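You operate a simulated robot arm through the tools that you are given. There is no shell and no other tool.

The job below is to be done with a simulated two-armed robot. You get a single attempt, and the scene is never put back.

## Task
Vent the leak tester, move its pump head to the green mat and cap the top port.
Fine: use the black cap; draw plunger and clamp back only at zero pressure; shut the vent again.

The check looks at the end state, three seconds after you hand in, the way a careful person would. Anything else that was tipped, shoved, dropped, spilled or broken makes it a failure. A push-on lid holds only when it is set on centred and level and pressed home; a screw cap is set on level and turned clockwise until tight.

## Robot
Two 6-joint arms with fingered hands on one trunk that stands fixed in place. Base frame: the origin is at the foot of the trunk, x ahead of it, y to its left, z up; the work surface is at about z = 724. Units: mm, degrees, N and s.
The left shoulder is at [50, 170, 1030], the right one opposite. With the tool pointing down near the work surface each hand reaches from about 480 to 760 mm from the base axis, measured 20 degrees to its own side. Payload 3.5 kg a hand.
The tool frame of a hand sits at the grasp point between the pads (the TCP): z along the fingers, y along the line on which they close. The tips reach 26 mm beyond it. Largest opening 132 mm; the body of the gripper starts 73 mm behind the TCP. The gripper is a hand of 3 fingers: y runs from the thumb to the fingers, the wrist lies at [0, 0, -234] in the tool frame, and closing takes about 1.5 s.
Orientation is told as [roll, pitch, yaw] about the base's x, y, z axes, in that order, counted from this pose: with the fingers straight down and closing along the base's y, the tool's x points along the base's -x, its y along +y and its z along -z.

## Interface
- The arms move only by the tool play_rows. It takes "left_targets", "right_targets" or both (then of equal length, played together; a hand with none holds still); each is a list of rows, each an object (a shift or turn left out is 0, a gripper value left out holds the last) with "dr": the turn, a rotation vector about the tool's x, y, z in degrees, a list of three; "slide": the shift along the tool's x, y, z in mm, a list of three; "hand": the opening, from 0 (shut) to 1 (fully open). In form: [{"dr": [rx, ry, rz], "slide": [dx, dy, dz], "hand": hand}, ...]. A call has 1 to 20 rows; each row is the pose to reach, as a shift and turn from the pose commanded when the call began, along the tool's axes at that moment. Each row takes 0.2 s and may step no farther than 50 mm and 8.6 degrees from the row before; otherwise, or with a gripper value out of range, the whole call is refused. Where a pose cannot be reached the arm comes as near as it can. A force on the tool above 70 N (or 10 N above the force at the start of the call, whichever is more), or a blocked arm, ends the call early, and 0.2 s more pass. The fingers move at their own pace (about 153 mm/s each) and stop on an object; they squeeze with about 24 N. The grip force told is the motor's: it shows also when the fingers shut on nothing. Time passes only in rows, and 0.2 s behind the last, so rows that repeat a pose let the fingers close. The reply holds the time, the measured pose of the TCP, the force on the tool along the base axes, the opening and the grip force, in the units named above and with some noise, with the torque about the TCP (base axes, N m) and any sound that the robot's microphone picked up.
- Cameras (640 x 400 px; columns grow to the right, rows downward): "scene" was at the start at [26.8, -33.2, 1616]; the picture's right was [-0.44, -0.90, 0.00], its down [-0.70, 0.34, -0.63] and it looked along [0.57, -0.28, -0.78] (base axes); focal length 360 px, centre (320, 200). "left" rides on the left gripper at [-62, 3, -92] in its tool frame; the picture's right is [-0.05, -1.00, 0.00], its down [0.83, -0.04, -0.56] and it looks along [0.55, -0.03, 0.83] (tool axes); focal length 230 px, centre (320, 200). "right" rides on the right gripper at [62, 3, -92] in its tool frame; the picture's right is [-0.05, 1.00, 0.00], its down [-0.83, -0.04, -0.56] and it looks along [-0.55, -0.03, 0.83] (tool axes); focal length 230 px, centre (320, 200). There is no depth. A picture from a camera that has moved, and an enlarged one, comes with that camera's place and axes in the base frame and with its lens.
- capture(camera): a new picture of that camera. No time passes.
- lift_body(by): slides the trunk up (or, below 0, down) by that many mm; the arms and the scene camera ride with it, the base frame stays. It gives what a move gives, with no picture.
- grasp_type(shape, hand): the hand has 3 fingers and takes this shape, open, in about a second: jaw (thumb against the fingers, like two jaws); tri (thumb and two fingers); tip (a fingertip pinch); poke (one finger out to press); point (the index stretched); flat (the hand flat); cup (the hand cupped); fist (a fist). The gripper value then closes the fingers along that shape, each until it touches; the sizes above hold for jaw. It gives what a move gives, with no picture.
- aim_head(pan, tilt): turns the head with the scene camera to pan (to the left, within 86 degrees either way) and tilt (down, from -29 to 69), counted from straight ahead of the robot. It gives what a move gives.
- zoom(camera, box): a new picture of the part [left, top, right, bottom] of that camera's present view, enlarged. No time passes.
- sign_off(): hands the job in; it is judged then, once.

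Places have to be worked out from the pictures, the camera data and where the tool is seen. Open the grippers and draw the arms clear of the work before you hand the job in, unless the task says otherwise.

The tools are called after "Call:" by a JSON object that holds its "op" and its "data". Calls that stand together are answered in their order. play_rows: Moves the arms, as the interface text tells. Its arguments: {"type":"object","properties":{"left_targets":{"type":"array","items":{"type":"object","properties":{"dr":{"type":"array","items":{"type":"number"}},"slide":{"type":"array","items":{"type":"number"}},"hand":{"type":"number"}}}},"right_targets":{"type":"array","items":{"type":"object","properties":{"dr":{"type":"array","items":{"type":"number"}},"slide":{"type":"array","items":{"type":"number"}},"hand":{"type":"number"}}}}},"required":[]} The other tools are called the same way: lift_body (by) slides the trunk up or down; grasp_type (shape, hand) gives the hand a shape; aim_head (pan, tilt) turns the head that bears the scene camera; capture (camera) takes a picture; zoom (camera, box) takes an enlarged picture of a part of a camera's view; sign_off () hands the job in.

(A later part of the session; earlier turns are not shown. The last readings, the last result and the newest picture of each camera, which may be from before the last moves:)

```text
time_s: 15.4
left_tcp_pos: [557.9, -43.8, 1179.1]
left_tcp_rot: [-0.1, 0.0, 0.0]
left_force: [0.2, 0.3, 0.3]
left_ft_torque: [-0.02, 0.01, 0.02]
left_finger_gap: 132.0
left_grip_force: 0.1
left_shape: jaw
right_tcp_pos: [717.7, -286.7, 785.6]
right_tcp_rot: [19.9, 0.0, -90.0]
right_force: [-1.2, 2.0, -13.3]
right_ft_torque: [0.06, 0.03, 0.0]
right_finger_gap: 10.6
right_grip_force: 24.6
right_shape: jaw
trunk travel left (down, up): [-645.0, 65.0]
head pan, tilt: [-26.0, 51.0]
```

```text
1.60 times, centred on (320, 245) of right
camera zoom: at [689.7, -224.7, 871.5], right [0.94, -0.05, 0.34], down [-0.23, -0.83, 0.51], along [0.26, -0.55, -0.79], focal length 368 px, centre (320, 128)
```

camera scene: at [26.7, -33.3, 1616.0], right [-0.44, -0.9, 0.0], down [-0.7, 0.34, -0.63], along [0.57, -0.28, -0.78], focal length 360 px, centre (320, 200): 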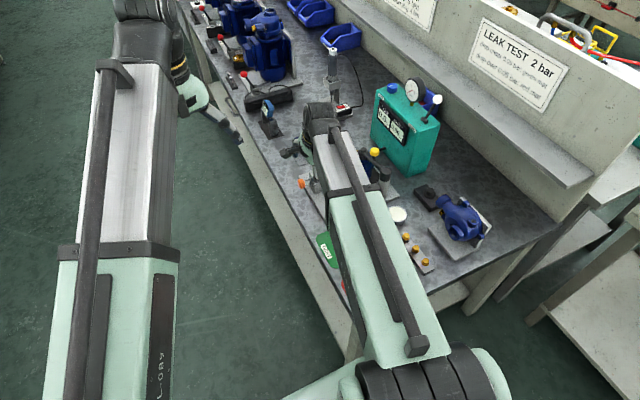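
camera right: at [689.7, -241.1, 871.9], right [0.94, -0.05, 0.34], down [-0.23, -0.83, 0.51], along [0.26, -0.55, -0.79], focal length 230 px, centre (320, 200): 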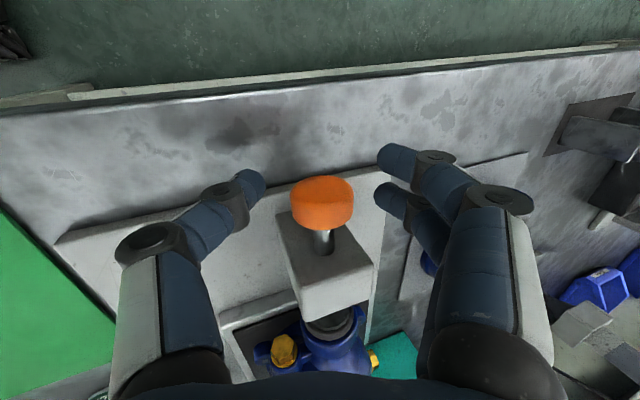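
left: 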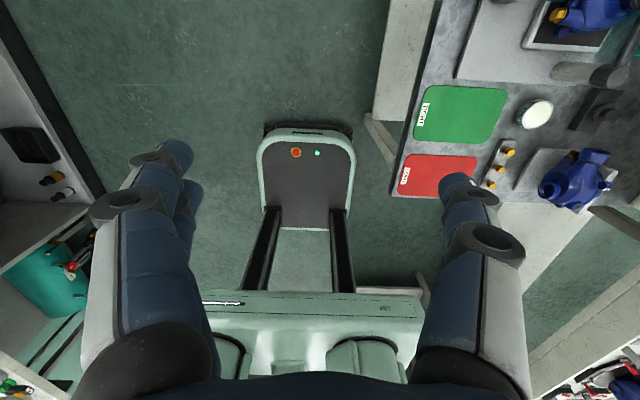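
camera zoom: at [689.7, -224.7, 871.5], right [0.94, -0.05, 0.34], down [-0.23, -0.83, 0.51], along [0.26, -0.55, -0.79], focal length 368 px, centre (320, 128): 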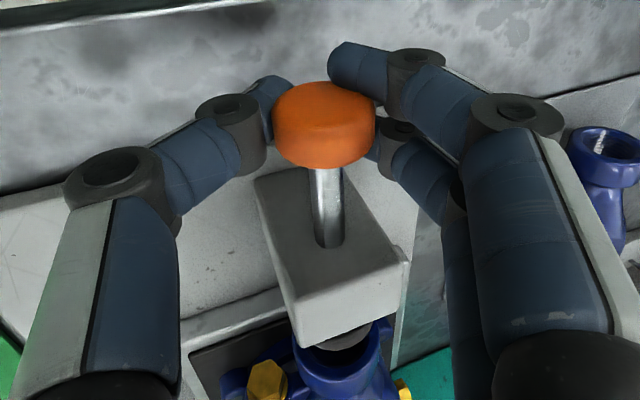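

The plunger slides freely and has come out 19 mm. I keep pulling in small steps to find the end of its stroke.

Call:
{"op": "play_rows", "data": {"right_targets": [{"slide": [4, 0, 0]}, {"slide": [8, 0, 0]}, {"slide": [12, 0, 0]}, {"slide": [12, 0, 0]}]}}

Call:
{"op": "zoom", "data": {"camera": "right", "box": [220, 120, 420, 370]}}

```text
time_s: 16.4
left_tcp_pos: [557.8, -46.3, 1177.5]
left_tcp_rot: [0.1, 0.0, 0.0]
left_force: [0.7, 0.0, -0.2]
left_ft_torque: [-0.02, -0.02, -0.02]
left_finger_gap: 131.9
left_grip_force: 0.0
left_shape: jaw
right_tcp_pos: [718.5, -279.1, 783.3]
right_tcp_rot: [19.9, -0.2, -90.2]
right_force: [-0.7, -32.7, -9.9]
right_ft_torque: [-0.37, 0.08, -0.19]
right_finger_gap: 8.8
right_grip_force: 23.6
right_shape: jaw
trunk travel left (down, up): [-645.0, 65.0]
head pan, tilt: [-26.0, 51.0]
```

```text
1.60 times, centred on (320, 245) of right
camera zoom: at [689.3, -217.8, 870.9], right [0.94, -0.05, 0.34], down [-0.23, -0.83, 0.51], along [0.26, -0.56, -0.79], focal length 368 px, centre (320, 128)
```

zoom: 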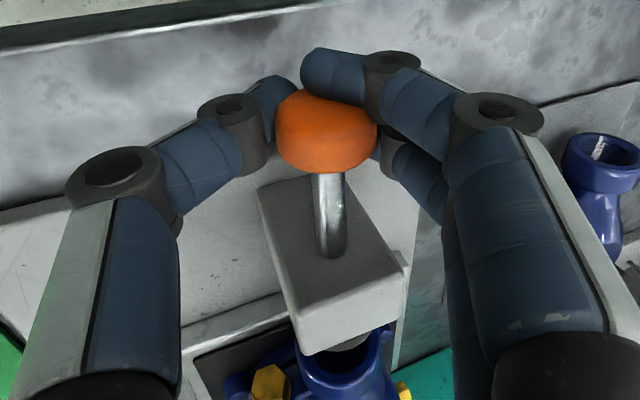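

The plunger hit its end stop (33 N, ~25 mm out). I ease off a few mm, open the fingers and check that the plunger stays out before withdrawing.

Call:
{"op": "play_rows", "data": {"right_targets": [{"slide": [-4, 0, 0]}, {"slide": [-4, 0, 0], "hand": 0.45}, {"slide": [-4, 0, 0], "hand": 0.45}, {"slide": [-4, 0, 0], "hand": 0.45}, {"slide": [-4, 0, 0], "hand": 0.45}]}}

Call:
{"op": "zoom", "data": {"camera": "right", "box": [220, 120, 420, 370]}}

```text
time_s: 17.6
left_tcp_pos: [556.2, -43.7, 1179.2]
left_tcp_rot: [0.1, 0.0, 0.0]
left_force: [-0.9, 0.3, 0.4]
left_ft_torque: [0.03, 0.0, 0.0]
left_finger_gap: 132.0
left_grip_force: 0.0
left_shape: jaw
right_tcp_pos: [718.1, -277.9, 784.4]
right_tcp_rot: [20.0, 0.0, -89.9]
right_force: [-0.1, 0.4, 0.9]
right_ft_torque: [-0.01, -0.01, -0.01]
right_finger_gap: 58.7
right_grip_force: 0.0
right_shape: jaw
trunk travel left (down, up): [-645.0, 65.0]
head pan, tilt: [-26.0, 51.0]
```

```text
1.60 times, centred on (320, 245) of right
camera zoom: at [689.4, -216.2, 872.0], right [0.94, -0.05, 0.34], down [-0.23, -0.83, 0.51], along [0.26, -0.55, -0.79], focal length 368 px, centre (320, 128)
```

zoom: 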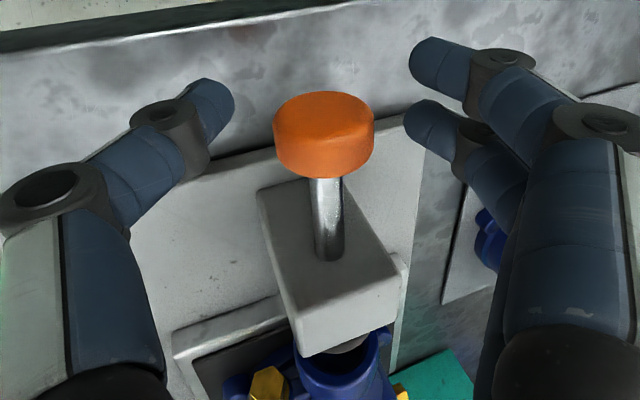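

The plunger stays back. I withdraw along the tool axis and swing the hand round to a standoff in front of the yellow clamp ball.

Call:
{"op": "play_rows", "data": {"right_targets": [{"slide": [0, 0, -43]}, {"slide": [0, 0, -87]}, {"slide": [0, 0, -130]}, {"slide": [-22, -4, -139], "dr": [-0.71, -0.71, -8.16]}, {"slide": [-44, -8, -147], "dr": [-1.43, -1.43, -16.3]}, {"slide": [-66, -12, -156], "dr": [-2.14, -2.14, -24.5]}, {"slide": [-88, -16, -165], "dr": [-2.85, -2.85, -32.6]}, {"slide": [-110, -21, -173], "dr": [-3.57, -3.57, -40.8]}, {"slide": [-133, -25, -182], "dr": [-4.28, -4.28, -48.95]}, {"slide": [-155, -29, -191], "dr": [-5.0, -5.0, -57.1]}, {"slide": [-177, -33, -199], "dr": [-5.71, -5.71, -65.3]}, {"slide": [-199, -37, -208], "dr": [-6.42, -6.42, -73.4]}, {"slide": [-221, -41, -217], "dr": [-7.14, -7.14, -81.6]}, {"slide": [-243, -45, -225], "dr": [-7.85, -7.85, -89.75]}, {"slide": [-243, -45, -225], "dr": [-7.85, -7.85, -89.75]}]}}

Call:
{"op": "capture", "data": {"camera": "right"}}

Call:
{"op": "zoom", "data": {"camera": "scene", "box": [280, 110, 420, 230]}}

```text
time_s: 20.8
left_tcp_pos: [555.9, -43.4, 1178.0]
left_tcp_rot: [0.0, 0.1, 0.1]
left_force: [0.5, 0.1, -0.2]
left_ft_torque: [-0.02, 0.0, 0.02]
left_finger_gap: 132.1
left_grip_force: 0.0
left_shape: jaw
right_tcp_pos: [597.6, -521.5, 981.4]
right_tcp_rot: [-0.2, -30.0, 0.1]
right_force: [-0.8, 0.8, 0.3]
right_ft_torque: [-0.02, 0.0, 0.02]
right_finger_gap: 58.9
right_grip_force: 0.0
right_shape: jaw
trunk travel left (down, up): [-645.0, 65.0]
head pan, tilt: [-26.0, 51.0]
```

```text
taken
camera right: at [498.6, -517.9, 1029.2], right [0.04, 1.0, 0.03], down [0.44, -0.04, 0.9], along [0.9, -0.03, -0.44], focal length 230 px, centre (320, 200)
```

right: 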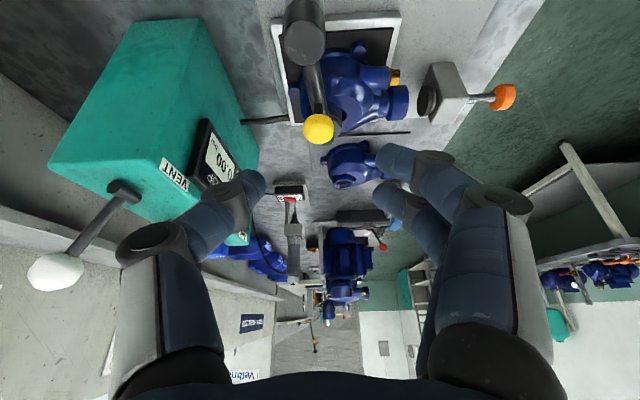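

```text
3.33 times, centred on (350, 170) of scene
camera zoom: at [26.8, -33.0, 1616.0], right [-0.44, -0.9, 0.0], down [-0.7, 0.34, -0.63], along [0.57, -0.28, -0.78], focal length 1198 px, centre (220, 300)
```

zoom: 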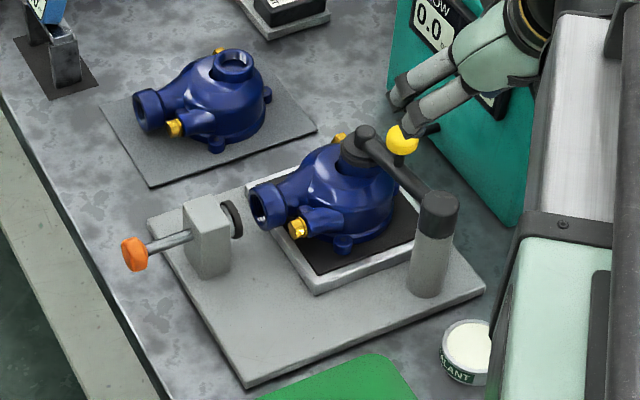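

The plunger is clear of the port. I enlarge the wrist view of the clamp to see its mechanism and ball position.

Call:
{"op": "zoom", "data": {"camera": "right", "box": [240, 0, 440, 170]}}

Call:
{"op": "zoom", "data": {"camera": "right", "box": [280, 20, 370, 150]}}

```text
2.35 times, centred on (340, 85) of right
camera zoom: at [498.6, -517.9, 1029.2], right [0.04, 1.0, 0.03], down [0.44, -0.04, 0.9], along [0.9, -0.03, -0.44], focal length 541 px, centre (273, 471)
```

zoom: 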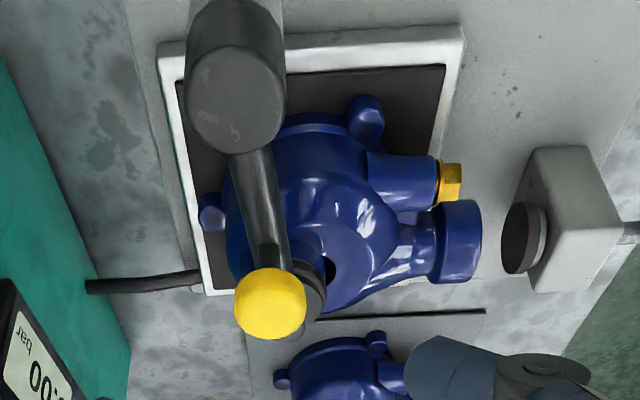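

```text
3.08 times, centred on (325, 85) of right
camera zoom: at [498.6, -517.9, 1029.2], right [0.04, 1.0, 0.03], down [0.44, -0.04, 0.9], along [0.9, -0.03, -0.44], focal length 708 px, centre (305, 554)
```

zoom: 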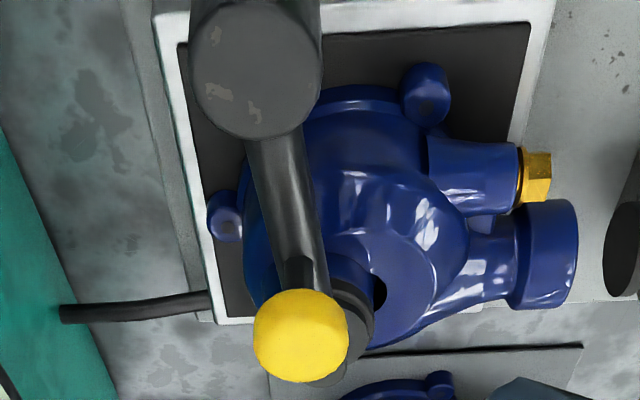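

The ball is at about [659,-522,876], 122 mm straight ahead along the tool axis. I advance and close on it softly.

Call:
{"op": "play_rows", "data": {"right_targets": [{"slide": [0, 0, 40]}, {"slide": [0, 0, 80]}, {"slide": [0, 0, 119]}, {"slide": [0, 0, 119]}, {"slide": [0, 0, 119], "hand": 0.15}, {"slide": [0, 0, 119]}, {"slide": [0, 0, 119]}, {"slide": [0, 0, 119]}]}}

Call:
{"op": "zoom", "data": {"camera": "right", "box": [200, 60, 440, 260]}}

```text
time_s: 22.6
left_tcp_pos: [556.7, -44.0, 1179.3]
left_tcp_rot: [0.0, 0.1, 0.1]
left_force: [0.2, -0.1, 0.8]
left_ft_torque: [0.03, 0.0, 0.02]
left_finger_gap: 131.7
left_grip_force: 0.1
left_shape: jaw
right_tcp_pos: [656.2, -520.5, 878.2]
right_tcp_rot: [-0.1, -30.0, 0.0]
right_force: [0.7, -0.7, 0.0]
right_ft_torque: [-0.01, 0.01, -0.04]
right_finger_gap: 20.3
right_grip_force: 0.1
right_shape: jaw
trunk travel left (down, up): [-645.0, 65.0]
head pan, tilt: [-26.0, 51.0]
```

```text
2.00 times, centred on (320, 160) of right
camera zoom: at [556.9, -517.4, 926.4], right [0.04, 1.0, 0.03], down [0.44, -0.04, 0.9], along [0.9, -0.03, -0.44], focal length 460 px, centre (320, 280)
```

zoom: 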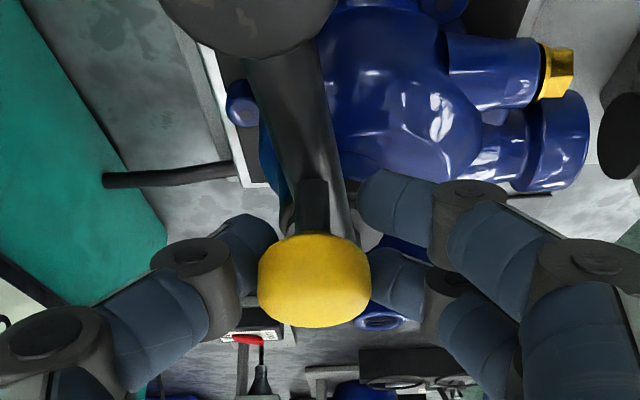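

The ball is caged between thumb and fingers with no load. I nudge it toward +y along the arc about the post and watch the force.

Call:
{"op": "play_rows", "data": {"right_targets": [{"slide": [0.5, 5, -0.3]}, {"slide": [1.8, 10, -1]}, {"slide": [3.5, 15, -2]}, {"slide": [3.5, 15, -2]}]}}

Call:
{"op": "zoom", "data": {"camera": "right", "box": [200, 60, 440, 260]}}

```text
time_s: 23.6
left_tcp_pos: [556.4, -45.1, 1178.8]
left_tcp_rot: [0.1, 0.0, 0.0]
left_force: [-0.2, 0.1, 0.1]
left_ft_torque: [0.02, -0.02, 0.0]
left_finger_gap: 132.0
left_grip_force: 0.2
left_shape: jaw
right_tcp_pos: [652.1, -507.2, 877.1]
right_tcp_rot: [0.0, -30.0, -0.1]
right_force: [4.4, -13.5, 1.8]
right_ft_torque: [-0.1, -0.01, 0.04]
right_finger_gap: 25.2
right_grip_force: 0.1
right_shape: jaw
trunk travel left (down, up): [-645.0, 65.0]
head pan, tilt: [-26.0, 51.0]
```

```text
2.00 times, centred on (320, 160) of right
camera zoom: at [553.9, -504.7, 925.8], right [0.05, 1.0, 0.03], down [0.44, -0.04, 0.9], along [0.9, -0.03, -0.44], focal length 460 px, centre (320, 280)
```

zoom: 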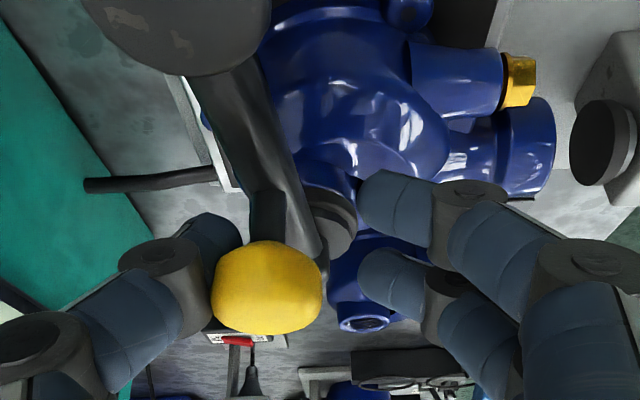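

The ball did not move: 13.5 N builds up against +y. I go back and try the other way, toward -y, gently.

Call:
{"op": "play_rows", "data": {"right_targets": [{"slide": [-3.5, -7, 2]}, {"slide": [-3.5, -15, 2]}, {"slide": [-3.5, -21, 2]}, {"slide": [-3, -26, 2]}, {"slide": [-3, -26, 2]}]}}

Call:
{"op": "zoom", "data": {"camera": "right", "box": [200, 60, 440, 260]}}

```text
time_s: 24.8
left_tcp_pos: [555.1, -44.3, 1178.8]
left_tcp_rot: [0.0, 0.0, 0.0]
left_force: [-0.1, 0.4, -0.2]
left_ft_torque: [-0.01, -0.02, 0.0]
left_finger_gap: 131.7
left_grip_force: 0.1
left_shape: jaw
right_tcp_pos: [657.0, -531.0, 877.4]
right_tcp_rot: [0.0, -30.1, 0.1]
right_force: [1.6, 1.7, -0.4]
right_ft_torque: [0.02, 0.01, 0.0]
right_finger_gap: 20.4
right_grip_force: 0.1
right_shape: jaw
trunk travel left (down, up): [-645.0, 65.0]
head pan, tilt: [-26.0, 51.0]
```

```text
2.00 times, centred on (320, 160) of right
camera zoom: at [557.2, -528.4, 925.9], right [0.04, 1.0, 0.03], down [0.44, -0.04, 0.9], along [0.9, -0.03, -0.44], focal length 460 px, centre (320, 280)
```

zoom: 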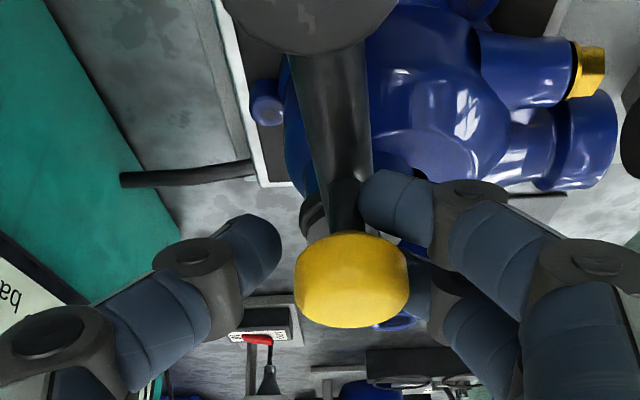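

The fingers have just taken up the play on the other side (1.7 N). I push on a little more toward -y.

Call:
{"op": "play_rows", "data": {"right_targets": [{"slide": [0, -4, 0]}, {"slide": [0, -8, 0]}, {"slide": [0.5, -12, 0]}, {"slide": [0.5, -12, 0]}]}}

Call:
{"op": "zoom", "data": {"camera": "right", "box": [200, 60, 440, 260]}}

```text
time_s: 25.8
left_tcp_pos: [557.6, -43.5, 1178.8]
left_tcp_rot: [0.1, 0.0, 0.0]
left_force: [0.3, 1.0, -0.3]
left_ft_torque: [-0.03, 0.0, -0.01]
left_finger_gap: 132.0
left_grip_force: 0.1
left_shape: jaw
right_tcp_pos: [655.6, -543.7, 876.5]
right_tcp_rot: [-0.1, -30.0, 0.0]
right_force: [2.7, 0.4, -0.3]
right_ft_torque: [-0.02, 0.03, -0.03]
right_finger_gap: 20.0
right_grip_force: 0.1
right_shape: jaw
trunk travel left (down, up): [-645.0, 65.0]
head pan, tilt: [-26.0, 51.0]
```

```text
2.00 times, centred on (320, 160) of right
camera zoom: at [557.0, -541.3, 925.5], right [0.04, 1.0, 0.03], down [0.44, -0.04, 0.9], along [0.9, -0.03, -0.44], focal length 460 px, centre (320, 280)
```

zoom: 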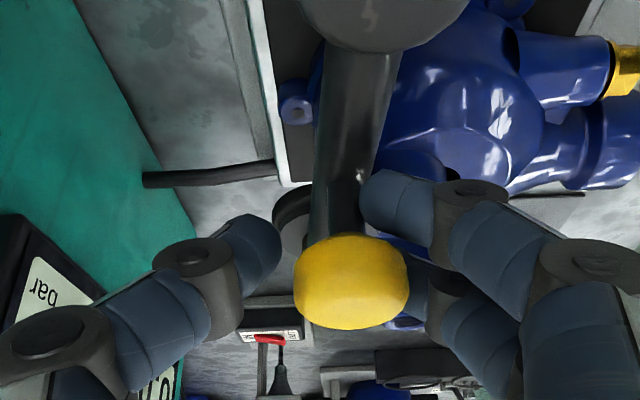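

The clamp arm swings freely toward -y. I now carry the ball round the post axis (about [605,-531]), turning the hand with it, in 8° steps.

Call:
{"op": "play_rows", "data": {"right_targets": [{"slide": [1.9, -6.9, -1.1], "dr": [4, 0, 6.93]}, {"slide": [4.7, -13.5, -2.7], "dr": [8, 0, 13.86]}, {"slide": [8.2, -19.5, -4.8], "dr": [12, 0, 20.8]}, {"slide": [12.5, -24.9, -7.2], "dr": [16, 0, 27.7]}, {"slide": [12.5, -24.9, -7.2], "dr": [16, 0, 27.7]}]}}

Call:
{"op": "capture", "data": {"camera": "right"}}

Call:
{"op": "zoom", "data": {"camera": "scene", "box": [320, 110, 440, 220]}}

```text
time_s: 27.0
left_tcp_pos: [556.0, -44.2, 1179.3]
left_tcp_rot: [0.0, 0.0, 0.1]
left_force: [-0.1, 0.0, -0.2]
left_ft_torque: [0.0, 0.04, 0.04]
left_finger_gap: 131.9
left_grip_force: 0.0
left_shape: jaw
right_tcp_pos: [640.9, -569.1, 877.0]
right_tcp_rot: [0.0, -30.1, -32.0]
right_force: [1.1, 0.2, 0.0]
right_ft_torque: [0.01, -0.01, -0.04]
right_finger_gap: 19.9
right_grip_force: 0.1
right_shape: jaw
trunk travel left (down, up): [-645.0, 65.0]
head pan, tilt: [-26.0, 51.0]
```

```text
taken
camera right: at [559.6, -513.5, 925.0], right [0.57, 0.82, 0.03], down [0.35, -0.27, 0.9], along [0.74, -0.5, -0.44], focal length 230 px, centre (320, 200)
```

right: 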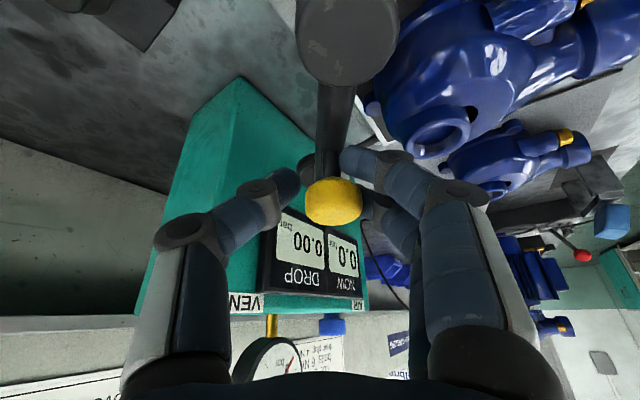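

```text
3.64 times, centred on (380, 165) of scene
camera zoom: at [26.9, -33.2, 1616.0], right [-0.44, -0.9, 0.0], down [-0.7, 0.34, -0.63], along [0.57, -0.28, -0.78], focal length 1307 px, centre (102, 327)
```

zoom: 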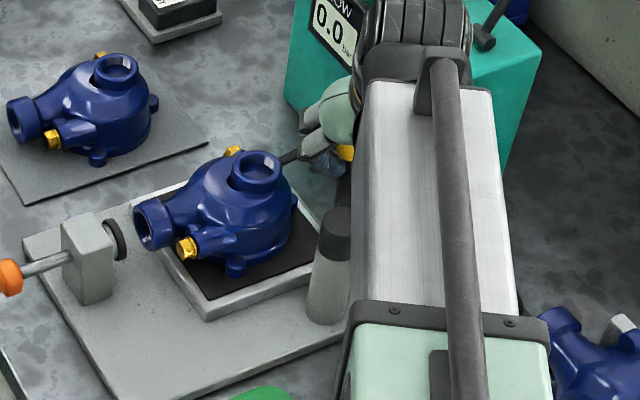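

The arm has swung about 45° clear of the port. I continue another 24° the same way.

Call:
{"op": "play_rows", "data": {"right_targets": [{"slide": [2.0, -6.9, -1.2], "dr": [4, 0, 6.93]}, {"slide": [4.9, -13.4, -2.8], "dr": [8, 0, 13.86]}, {"slide": [8.4, -19.4, -4.9], "dr": [12, 0, 20.8]}, {"slide": [8.4, -19.4, -4.9], "dr": [12, 0, 20.8]}]}}

Call:
{"op": "capture", "data": {"camera": "right"}}

```text
time_s: 28.0
left_tcp_pos: [556.2, -43.4, 1178.9]
left_tcp_rot: [0.0, 0.0, 0.0]
left_force: [0.5, 0.7, 0.6]
left_ft_torque: [0.01, -0.01, -0.03]
left_finger_gap: 132.1
left_grip_force: 0.1
left_shape: jaw
right_tcp_pos: [623.9, -580.8, 878.5]
right_tcp_rot: [0.0, -30.0, -56.0]
right_force: [0.7, -0.8, -1.4]
right_ft_torque: [0.0, -0.03, -0.04]
right_finger_gap: 19.9
right_grip_force: 0.1
right_shape: jaw
trunk travel left (down, up): [-645.0, 65.0]
head pan, tilt: [-26.0, 51.0]
```

```text
taken
camera right: at [571.0, -496.2, 925.8], right [0.85, 0.52, 0.03], down [0.21, -0.39, 0.9], along [0.48, -0.76, -0.44], focal length 230 px, centre (320, 200)
```

right: 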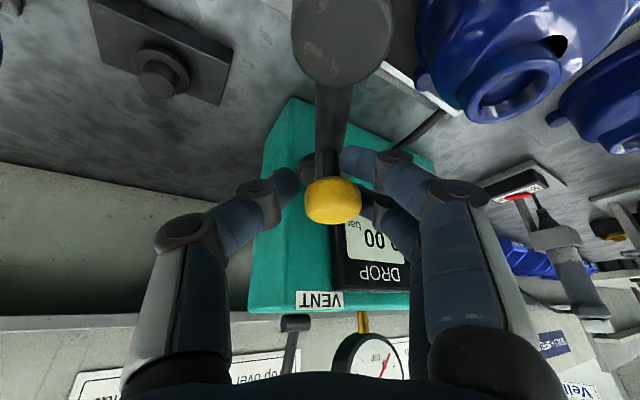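

No load on the hand; the arm is ~70° back. I continue carefully another 16°, watching for any contact with the box.

Call:
{"op": "play_rows", "data": {"right_targets": [{"slide": [0.9, -3.5, -0.5], "dr": [2, 0, 3.47]}, {"slide": [2.0, -6.9, -1.2], "dr": [4, 0, 6.93]}, {"slide": [3.4, -10.2, -1.9], "dr": [6, 0, 10.4]}, {"slide": [4.9, -13.4, -2.8], "dr": [8, 0, 13.86]}, {"slide": [4.9, -13.4, -2.8], "dr": [8, 0, 13.86]}]}}

Call:
{"op": "capture", "data": {"camera": "right"}}

```text
time_s: 29.2
left_tcp_pos: [556.8, -44.0, 1179.5]
left_tcp_rot: [0.1, -0.1, -0.1]
left_force: [-0.3, -0.6, 0.6]
left_ft_torque: [-0.03, 0.04, -0.02]
left_finger_gap: 131.8
left_grip_force: 0.1
left_shape: jaw
right_tcp_pos: [609.4, -582.9, 878.0]
right_tcp_rot: [0.0, -30.0, -71.9]
right_force: [2.8, 0.8, -0.7]
right_ft_torque: [0.03, 0.03, 0.04]
right_finger_gap: 20.5
right_grip_force: 0.0
right_shape: jaw
trunk travel left (down, up): [-645.0, 65.0]
head pan, tilt: [-26.0, 51.0]
```

```text
taken
camera right: at [582.3, -488.1, 925.8], right [0.96, 0.27, 0.03], down [0.09, -0.43, 0.9], along [0.25, -0.86, -0.44], focal length 230 px, centre (320, 200)
```

right: 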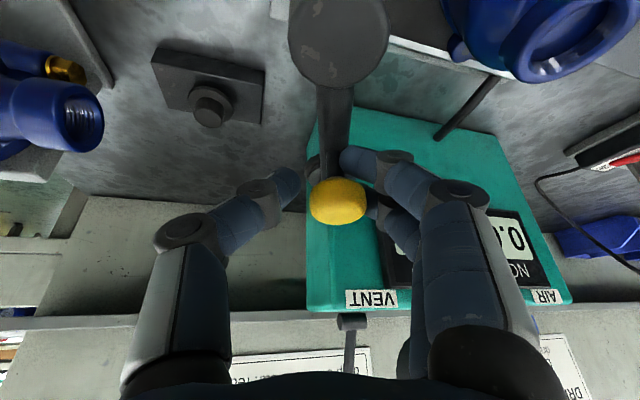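

The arm is now about 84° back (ball near [620,-585]) and unloaded. I open the fingers, back out along the tool axis and inspect the clamp.

Call:
{"op": "play_rows", "data": {"right_targets": [{"slide": [0, 0, 0], "hand": 0.45}, {"slide": [0, 0, 0]}, {"slide": [0, 0, -40]}, {"slide": [0, 0, -80]}, {"slide": [0, 0, -130]}, {"slide": [0, 0, -130]}]}}

Call:
{"op": "capture", "data": {"camera": "right"}}

Call:
{"op": "capture", "data": {"camera": "scene"}}

```text
time_s: 30.6
left_tcp_pos: [556.4, -44.1, 1179.0]
left_tcp_rot: [0.0, -0.1, 0.0]
left_force: [-0.2, 0.8, 0.4]
left_ft_torque: [-0.03, 0.01, 0.0]
left_finger_gap: 131.9
left_grip_force: 0.0
left_shape: jaw
right_tcp_pos: [587.2, -523.0, 987.9]
right_tcp_rot: [0.1, -30.1, -72.0]
right_force: [0.0, 0.0, 0.0]
right_ft_torque: [-0.02, -0.05, 0.0]
right_finger_gap: 59.1
right_grip_force: 0.0
right_shape: jaw
trunk travel left (down, up): [-645.0, 65.0]
head pan, tilt: [-26.0, 51.0]
```

```text
taken
camera right: at [560.8, -427.3, 1037.3], right [0.96, 0.27, 0.03], down [0.1, -0.43, 0.9], along [0.25, -0.86, -0.44], focal length 230 px, centre (320, 200)
```

right: 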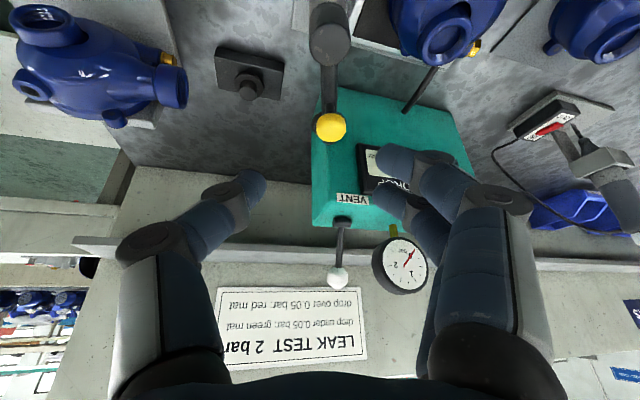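

```text
taken
camera scene: at [27.1, -33.5, 1616.0], right [-0.44, -0.9, 0.0], down [-0.7, 0.34, -0.63], along [0.57, -0.28, -0.78], focal length 360 px, centre (320, 200)
```

scene: 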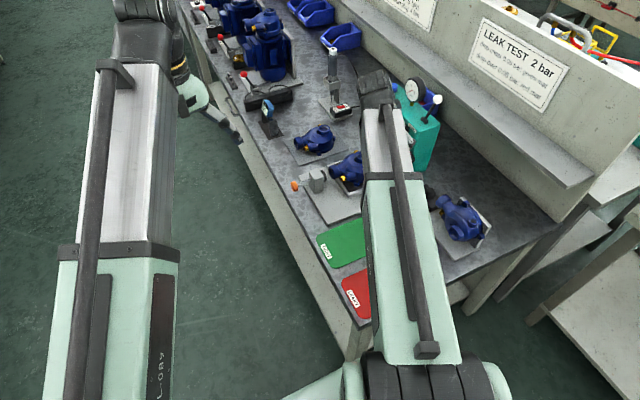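

The clamp arm points toward the back now. I zoom in on its end near the box corner.

Call:
{"op": "zoom", "data": {"camera": "right", "box": [260, 0, 480, 170]}}

```text
2.35 times, centred on (370, 85) of right
camera zoom: at [560.8, -427.3, 1037.3], right [0.96, 0.27, 0.03], down [0.1, -0.43, 0.9], along [0.25, -0.86, -0.44], focal length 541 px, centre (202, 471)
```

zoom: 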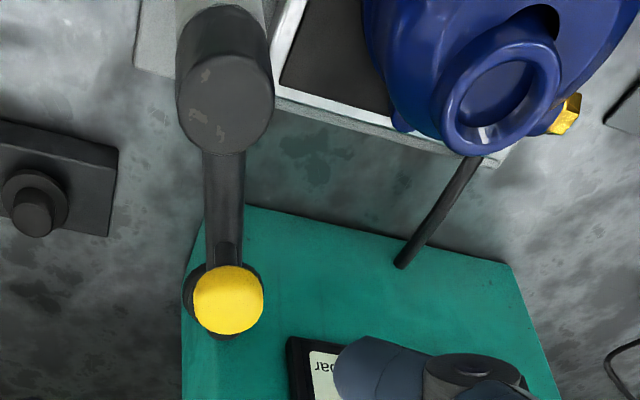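

The clamp end is just clear of the box. Next I level the hand and look at the pump head from above to plan the grip.

Call:
{"op": "play_rows", "data": {"right_targets": [{"slide": [4.1, 4.5, 0.9], "dr": [-1.88, 2.59, -7.03]}, {"slide": [8.1, 8.9, 1.8], "dr": [-3.76, 5.18, -14.1]}, {"slide": [12.2, 13.4, 2.7], "dr": [-5.64, 7.77, -21.1]}, {"slide": [16.2, 17.9, 3.6], "dr": [-7.52, 10.4, -28.1]}, {"slide": [20.3, 22.4, 4.5], "dr": [-9.4, 12.95, -35.15]}, {"slide": [24.4, 26.8, 5.3], "dr": [-11.3, 15.5, -42.2]}, {"slide": [28.4, 31.3, 6.2], "dr": [-13.2, 18.1, -49.2]}, {"slide": [32.5, 35.8, 7.1], "dr": [-15.0, 20.7, -56.2]}, {"slide": [36.5, 40.2, 8], "dr": [-16.9, 23.3, -63.3]}, {"slide": [40.6, 44.7, 8.9], "dr": [-18.8, 25.9, -70.3]}, {"slide": [40.6, 44.7, 8.9], "dr": [-18.8, 25.9, -70.3]}]}}

Call:
{"op": "capture", "data": {"camera": "right"}}

Call:
{"op": "zoom", "data": {"camera": "right", "box": [220, 110, 420, 290]}}

```text
time_s: 33.0
left_tcp_pos: [557.6, -44.2, 1178.7]
left_tcp_rot: [0.0, 0.0, 0.1]
left_force: [0.0, -0.2, -0.8]
left_ft_torque: [-0.02, 0.0, 0.08]
left_finger_gap: 131.9
left_grip_force: 0.1
left_shape: jaw
right_tcp_pos: [621.7, -479.5, 961.1]
right_tcp_rot: [0.0, 0.0, 0.0]
right_force: [-0.3, 0.5, -0.1]
right_ft_torque: [0.06, -0.01, 0.04]
right_finger_gap: 58.9
right_grip_force: 0.0
right_shape: jaw
trunk travel left (down, up): [-645.0, 65.0]
head pan, tilt: [-26.0, 51.0]
```

```text
taken
camera right: at [560.5, -476.0, 1053.1], right [0.05, 1.0, 0.0], down [0.83, -0.04, 0.55], along [0.55, -0.03, -0.83], focal length 230 px, centre (320, 200)
```

right: 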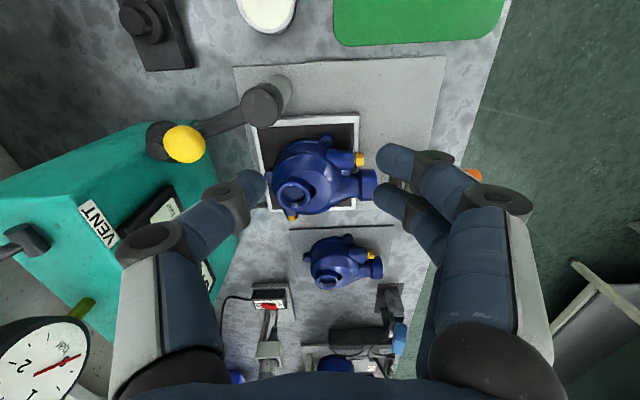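

```text
2.22 times, centred on (320, 200) of right
camera zoom: at [560.5, -476.0, 1053.1], right [0.05, 1.0, 0.0], down [0.83, -0.04, 0.55], along [0.55, -0.03, -0.83], focal length 511 px, centre (320, 200)
```

zoom: 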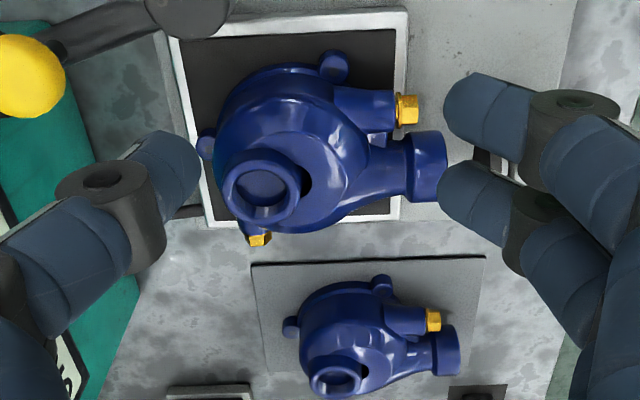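

A clear view of the head from above. I cross-check the port position with the head camera.

Call:
{"op": "zoom", "data": {"camera": "scene", "box": [320, 140, 400, 210]}}

Call:
{"op": "zoom", "data": {"camera": "right", "box": [270, 125, 390, 235]}}

```text
5.71 times, centred on (360, 175) of scene
camera zoom: at [26.7, -33.1, 1616.0], right [-0.44, -0.9, 0.0], down [-0.7, 0.34, -0.63], along [0.57, -0.28, -0.78], focal length 2054 px, centre (91, 343)
```

zoom: 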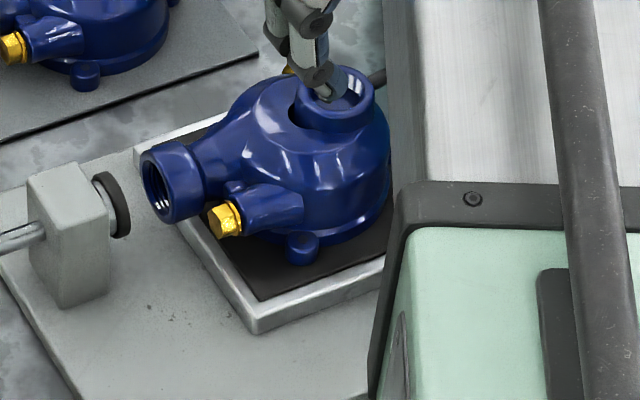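

```text
3.64 times, centred on (330, 180) of right
camera zoom: at [560.5, -476.0, 1053.1], right [0.05, 1.0, 0.0], down [0.83, -0.04, 0.55], along [0.55, -0.03, -0.83], focal length 837 px, centre (284, 273)
```

zoom: 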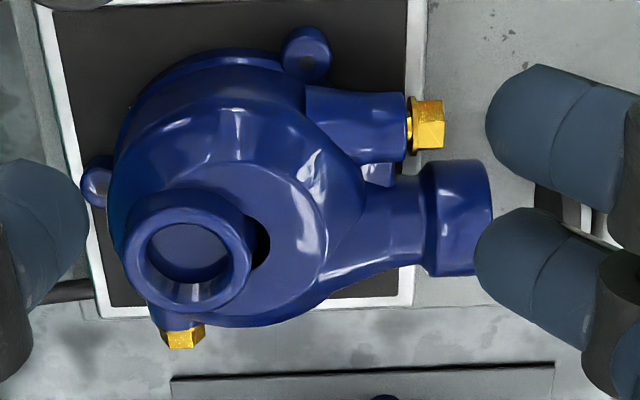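

I test how far the arm reaches with the tool vertical by stepping outward at this safe height.

Call:
{"op": "play_rows", "data": {"right_targets": [{"slide": [-20, 0, 0]}, {"slide": [-40, 0, 0]}, {"slide": [-60, 0, 0]}, {"slide": [-80, 0, 0]}, {"slide": [-80, 0, 0]}]}}

```text
time_s: 34.2
left_tcp_pos: [555.6, -42.9, 1178.5]
left_tcp_rot: [0.1, 0.0, 0.1]
left_force: [0.6, -0.4, 0.0]
left_ft_torque: [0.0, -0.02, 0.0]
left_finger_gap: 131.9
left_grip_force: 0.0
left_shape: jaw
right_tcp_pos: [679.6, -467.2, 961.5]
right_tcp_rot: [-0.1, -0.1, -0.1]
right_force: [-0.7, -0.3, 0.2]
right_ft_torque: [-0.01, -0.01, 0.0]
right_finger_gap: 58.8
right_grip_force: 0.1
right_shape: jaw
right hand out of reach, approached as far as the arm can: row 3, 4, 5
trunk travel left (down, up): [-645.0, 65.0]
head pan, tilt: [-26.0, 51.0]
```

The arm reaches about 716 mm from shoulder to wrist, so a 12° tilt suffices for the head. I take a standoff above the head's top neck (centre about [711,-517], rim z ≈ 812), turned and tilted toward it, opening to about 73 mm.

Call:
{"op": "play_rows", "data": {"right_targets": [{"slide": [-3.3, -8.4, 15.6], "dr": [0.58, -2.36, 5.5], "hand": 0.55}, {"slide": [-6.7, -16.8, 31.1], "dr": [1.16, -4.72, 11]}, {"slide": [-10, -25.3, 46.7], "dr": [1.74, -7.08, 16.5]}, {"slide": [-13.4, -33.7, 62.2], "dr": [2.32, -9.44, 22]}, {"slide": [-16.7, -42.1, 77.8], "dr": [2.9, -11.8, 27.5]}, {"slide": [-16.7, -42.1, 77.8], "dr": [2.9, -11.8, 27.5]}]}}

Call:
{"op": "capture", "data": {"camera": "right"}}

Call:
{"op": "zoom", "data": {"camera": "scene", "box": [300, 110, 420, 220]}}

```text
time_s: 35.6
left_tcp_pos: [556.5, -43.0, 1179.7]
left_tcp_rot: [0.0, 0.1, 0.0]
left_force: [0.5, -0.6, 0.3]
left_ft_torque: [0.01, -0.01, 0.02]
left_finger_gap: 131.7
left_grip_force: 0.0
left_shape: jaw
right_tcp_pos: [696.7, -509.9, 882.6]
right_tcp_rot: [0.0, -12.1, -27.7]
right_force: [-0.3, -0.3, -0.3]
right_ft_torque: [-0.02, 0.03, -0.01]
right_finger_gap: 71.9
right_grip_force: 0.1
right_shape: jaw
trunk travel left (down, up): [-645.0, 65.0]
head pan, tilt: [-26.0, 51.0]
```

```text
taken
camera right: at [628.1, -470.7, 959.5], right [0.51, 0.86, 0.01], down [0.6, -0.36, 0.72], along [0.62, -0.36, -0.7], focal length 230 px, centre (320, 200)
```

right: 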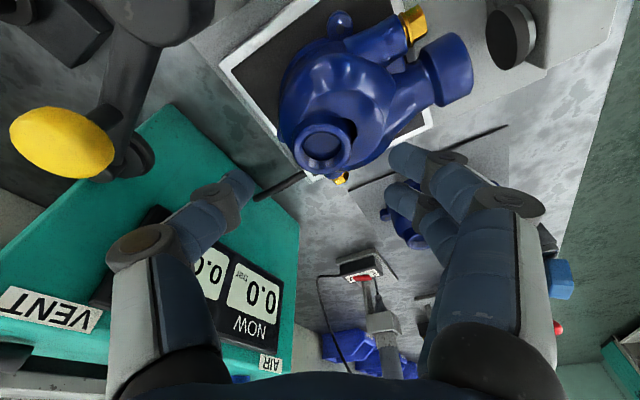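

```text
3.64 times, centred on (360, 165) of scene
camera zoom: at [26.8, -33.1, 1616.0], right [-0.44, -0.9, 0.0], down [-0.7, 0.34, -0.63], along [0.57, -0.28, -0.78], focal length 1307 px, centre (174, 327)
```

zoom: 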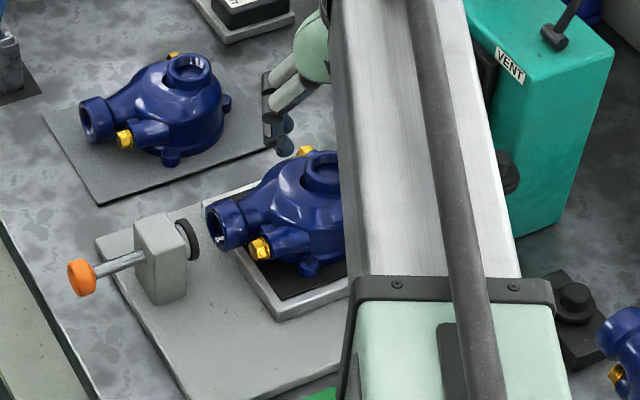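

The neck is centred between thumb and fingers (rim centre about [711.4,-517,812]). I descend along the tool axis, most of the way first.

Call:
{"op": "play_rows", "data": {"right_targets": [{"slide": [0, 0, 20]}, {"slide": [0, 0, 40]}, {"slide": [0, 0, 50]}, {"slide": [0, 0, 50]}]}}

Call:
{"op": "capture", "data": {"camera": "right"}}

Call:
{"op": "zoom", "data": {"camera": "scene", "box": [330, 130, 390, 180]}}

```text
time_s: 36.6
left_tcp_pos: [555.6, -41.9, 1180.3]
left_tcp_rot: [-0.1, -0.1, 0.0]
left_force: [-0.1, 0.1, -0.1]
left_ft_torque: [-0.02, 0.01, 0.01]
left_finger_gap: 131.8
left_grip_force: 0.1
left_shape: jaw
right_tcp_pos: [704.1, -514.4, 836.9]
right_tcp_rot: [0.0, -12.6, -27.7]
right_force: [6.7, -3.9, 25.4]
right_ft_torque: [1.0, -0.48, -0.38]
right_finger_gap: 71.4
right_grip_force: 0.1
right_shape: jaw
right hand out of reach, approached as far as the arm can: row 3, 4
trunk travel left (down, up): [-645.0, 65.0]
head pan, tilt: [-26.0, 51.0]
```

```text
taken
camera right: at [635.1, -473.9, 913.1], right [0.51, 0.86, 0.01], down [0.59, -0.36, 0.72], along [0.63, -0.36, -0.69], focal length 230 px, centre (320, 200)
```

right: 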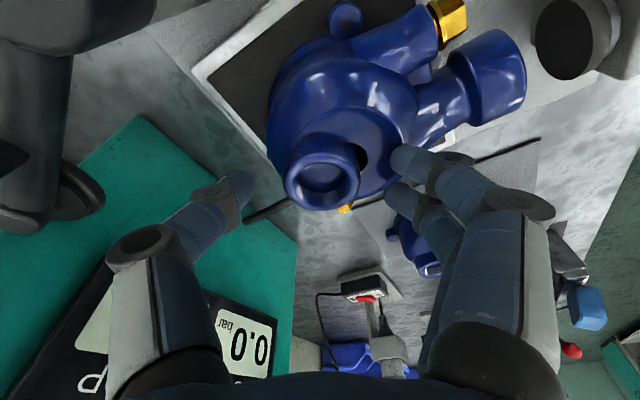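

```text
8.00 times, centred on (360, 155) of scene
camera zoom: at [24.9, -31.8, 1616.5], right [-0.44, -0.9, 0.0], down [-0.7, 0.34, -0.63], along [0.57, -0.28, -0.78], focal length 2876 px, centre (0, 560)
```

zoom: 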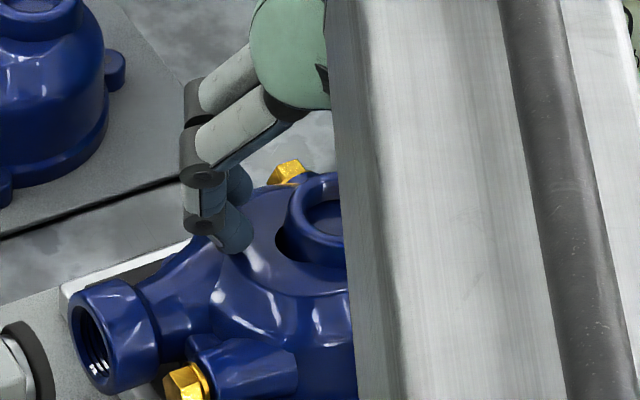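

The fingers on the +y side touched the volute shoulder (25 N up, contact about 44 mm from the axis). I back off straight away.

Call:
{"op": "play_rows", "data": {"right_targets": [{"slide": [0, 0, -15]}, {"slide": [0, 0, -40]}, {"slide": [0, 0, -40]}]}}

Call:
{"op": "zoom", "data": {"camera": "right", "box": [230, 20, 430, 200]}}

Call:
{"op": "zoom", "data": {"camera": "scene", "box": [295, 110, 395, 210]}}

```text
time_s: 37.4
left_tcp_pos: [556.5, -43.2, 1179.3]
left_tcp_rot: [-0.1, 0.1, 0.1]
left_force: [-0.3, 0.1, -0.1]
left_ft_torque: [-0.02, 0.01, -0.01]
left_finger_gap: 131.8
left_grip_force: 0.0
left_shape: jaw
right_tcp_pos: [697.7, -509.8, 873.4]
right_tcp_rot: [-0.1, -12.1, -27.5]
right_force: [0.6, 0.3, 0.5]
right_ft_torque: [0.02, -0.01, 0.0]
right_finger_gap: 72.1
right_grip_force: 0.0
right_shape: jaw
trunk travel left (down, up): [-645.0, 65.0]
head pan, tilt: [-26.0, 51.0]
```

```text
2.22 times, centred on (330, 110) of right
camera zoom: at [628.5, -470.9, 949.9], right [0.51, 0.86, 0.01], down [0.6, -0.36, 0.72], along [0.62, -0.36, -0.7], focal length 511 px, centre (298, 400)
```

zoom: 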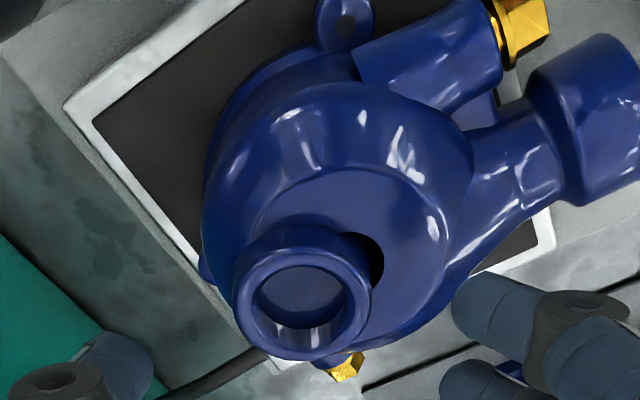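

```text
4.00 times, centred on (345, 160) of scene
camera zoom: at [26.9, -33.2, 1616.0], right [-0.44, -0.9, 0.0], down [-0.7, 0.34, -0.63], along [0.57, -0.28, -0.78], focal length 1438 px, centre (220, 360)
```

zoom: 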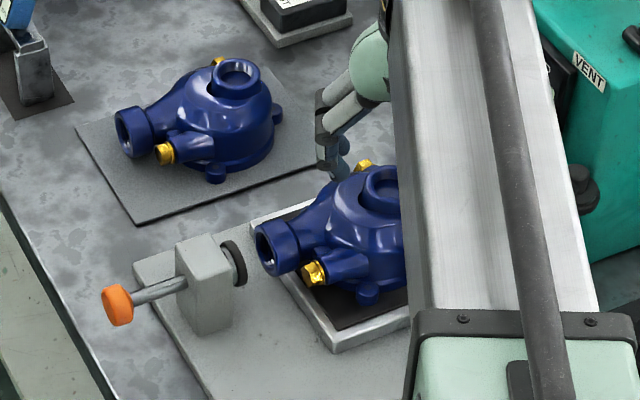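

The shoulder contact may be a wide finger opening problem, so I narrow the opening to about 53 mm (neck is 43 mm) and try again slowly, stopping where I touched before.

Call:
{"op": "play_rows", "data": {"right_targets": [{"slide": [0, 0, 0], "hand": 0.4}, {"slide": [0, 0, 0]}, {"slide": [0, 0, 15]}, {"slide": [0, 0, 28]}, {"slide": [0, 0, 34]}, {"slide": [0, 0, 38]}, {"slide": [0, 0, 38]}]}}

Call:
{"op": "zoom", "data": {"camera": "right", "box": [220, 60, 460, 260]}}

```text
time_s: 39.0
left_tcp_pos: [555.4, -42.7, 1178.7]
left_tcp_rot: [0.1, -0.1, 0.1]
left_force: [0.0, -0.2, -0.3]
left_ft_torque: [0.01, -0.03, -0.04]
left_finger_gap: 131.9
left_grip_force: 0.1
left_shape: jaw
right_tcp_pos: [703.9, -513.7, 837.9]
right_tcp_rot: [0.0, -12.3, -27.6]
right_force: [1.7, 1.1, 14.0]
right_ft_torque: [0.52, -0.11, 0.01]
right_finger_gap: 53.7
right_grip_force: 0.1
right_shape: jaw
trunk travel left (down, up): [-645.0, 65.0]
head pan, tilt: [-26.0, 51.0]
```

```text
2.00 times, centred on (340, 160) of right
camera zoom: at [635.0, -473.4, 914.3], right [0.51, 0.86, 0.01], down [0.59, -0.36, 0.72], along [0.62, -0.36, -0.69], focal length 460 px, centre (280, 280)
```

zoom: 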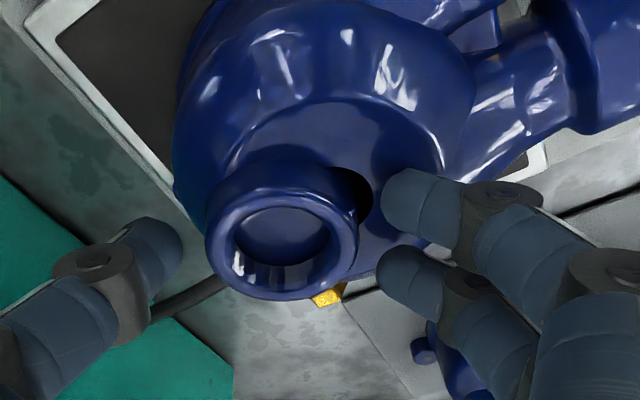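

Contact again at the same height although the flat top is visibly lower, so the head's solid shape spans neck to outlet like a hull, and the neck cannot be gripped. I back off and re-orient to grip the body across x (yaw -84°, tilt 18°), from a standoff first.

Call:
{"op": "play_rows", "data": {"right_targets": [{"slide": [0, 0, -22]}, {"slide": [0, 0, -45]}, {"slide": [1, 7.8, -47], "dr": [1.83, -0.69, 6.8]}, {"slide": [1.9, 15.6, -49], "dr": [3.65, -1.38, 13.6]}, {"slide": [2.9, 23.3, -51.5], "dr": [5.48, -2.06, 20.4]}, {"slide": [3.9, 31.1, -53.6], "dr": [7.3, -2.75, 27.25]}, {"slide": [4.8, 38.9, -55.8], "dr": [9.13, -3.44, 34.1]}, {"slide": [5.8, 46.7, -57.9], "dr": [10.95, -4.13, 40.9]}, {"slide": [6.7, 54.4, -60], "dr": [12.8, -4.8, 47.7]}, {"slide": [7.7, 62.2, -62.2], "dr": [14.6, -5.5, 54.5], "hand": 0.97}, {"slide": [7.7, 62.2, -62.2], "dr": [14.6, -5.5, 54.5]}, {"slide": [7.7, 62.2, -62.2], "dr": [14.6, -5.5, 54.5]}]}}

Call:
{"op": "capture", "data": {"camera": "right"}}

Call:
{"op": "zoom", "data": {"camera": "scene", "box": [280, 100, 420, 230]}}

```text
time_s: 41.6
left_tcp_pos: [555.8, -43.0, 1178.1]
left_tcp_rot: [0.0, 0.1, -0.1]
left_force: [0.2, -0.8, -0.6]
left_ft_torque: [0.01, 0.02, -0.06]
left_finger_gap: 132.1
left_grip_force: 0.0
left_shape: jaw
right_tcp_pos: [713.7, -449.0, 895.2]
right_tcp_rot: [-0.1, -18.2, -84.1]
right_force: [-0.3, 0.2, 0.6]
right_ft_torque: [0.01, 0.04, 0.01]
right_finger_gap: 127.9
right_grip_force: 0.1
right_shape: jaw
trunk travel left (down, up): [-645.0, 65.0]
head pan, tilt: [-26.0, 51.0]
```

```text
taken
camera right: at [708.1, -361.8, 962.9], right [1.0, 0.06, 0.02], down [0.02, -0.62, 0.79], along [0.05, -0.78, -0.62], focal length 230 px, centre (320, 200)
```

right: 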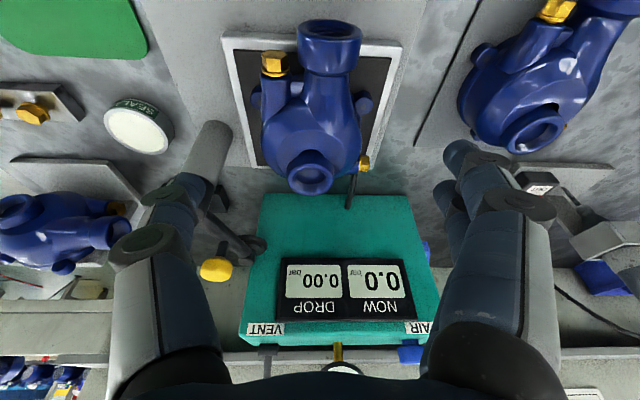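

```text
3.08 times, centred on (350, 165) of scene
camera zoom: at [26.9, -33.1, 1616.0], right [-0.44, -0.9, 0.0], down [-0.7, 0.34, -0.63], along [0.57, -0.28, -0.78], focal length 1106 px, centre (228, 308)
```

zoom: 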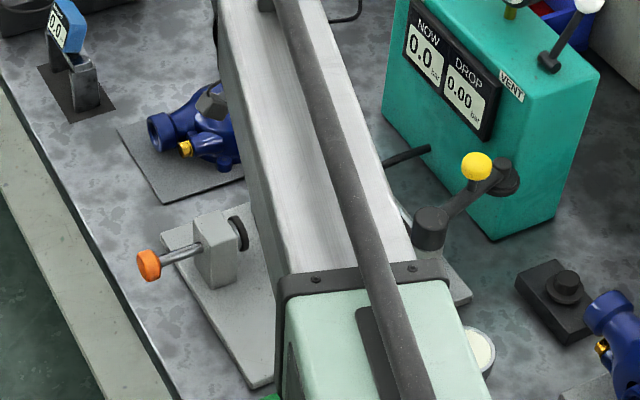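

Good view of the head along its outlet. I zoom to measure its width and the lugs/plugs where the fingers will go.

Call:
{"op": "zoom", "data": {"camera": "right", "box": [210, 0, 420, 220]}}

```text
1.82 times, centred on (315, 110) of right
camera zoom: at [708.1, -361.8, 962.9], right [1.0, 0.06, 0.02], down [0.02, -0.62, 0.79], along [0.05, -0.78, -0.62], focal length 418 px, centre (329, 364)
```

zoom: 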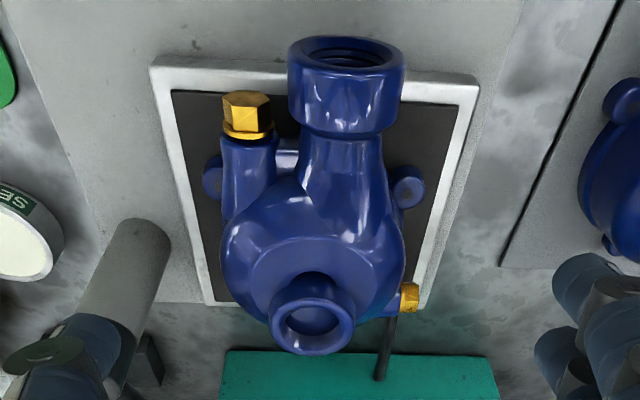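

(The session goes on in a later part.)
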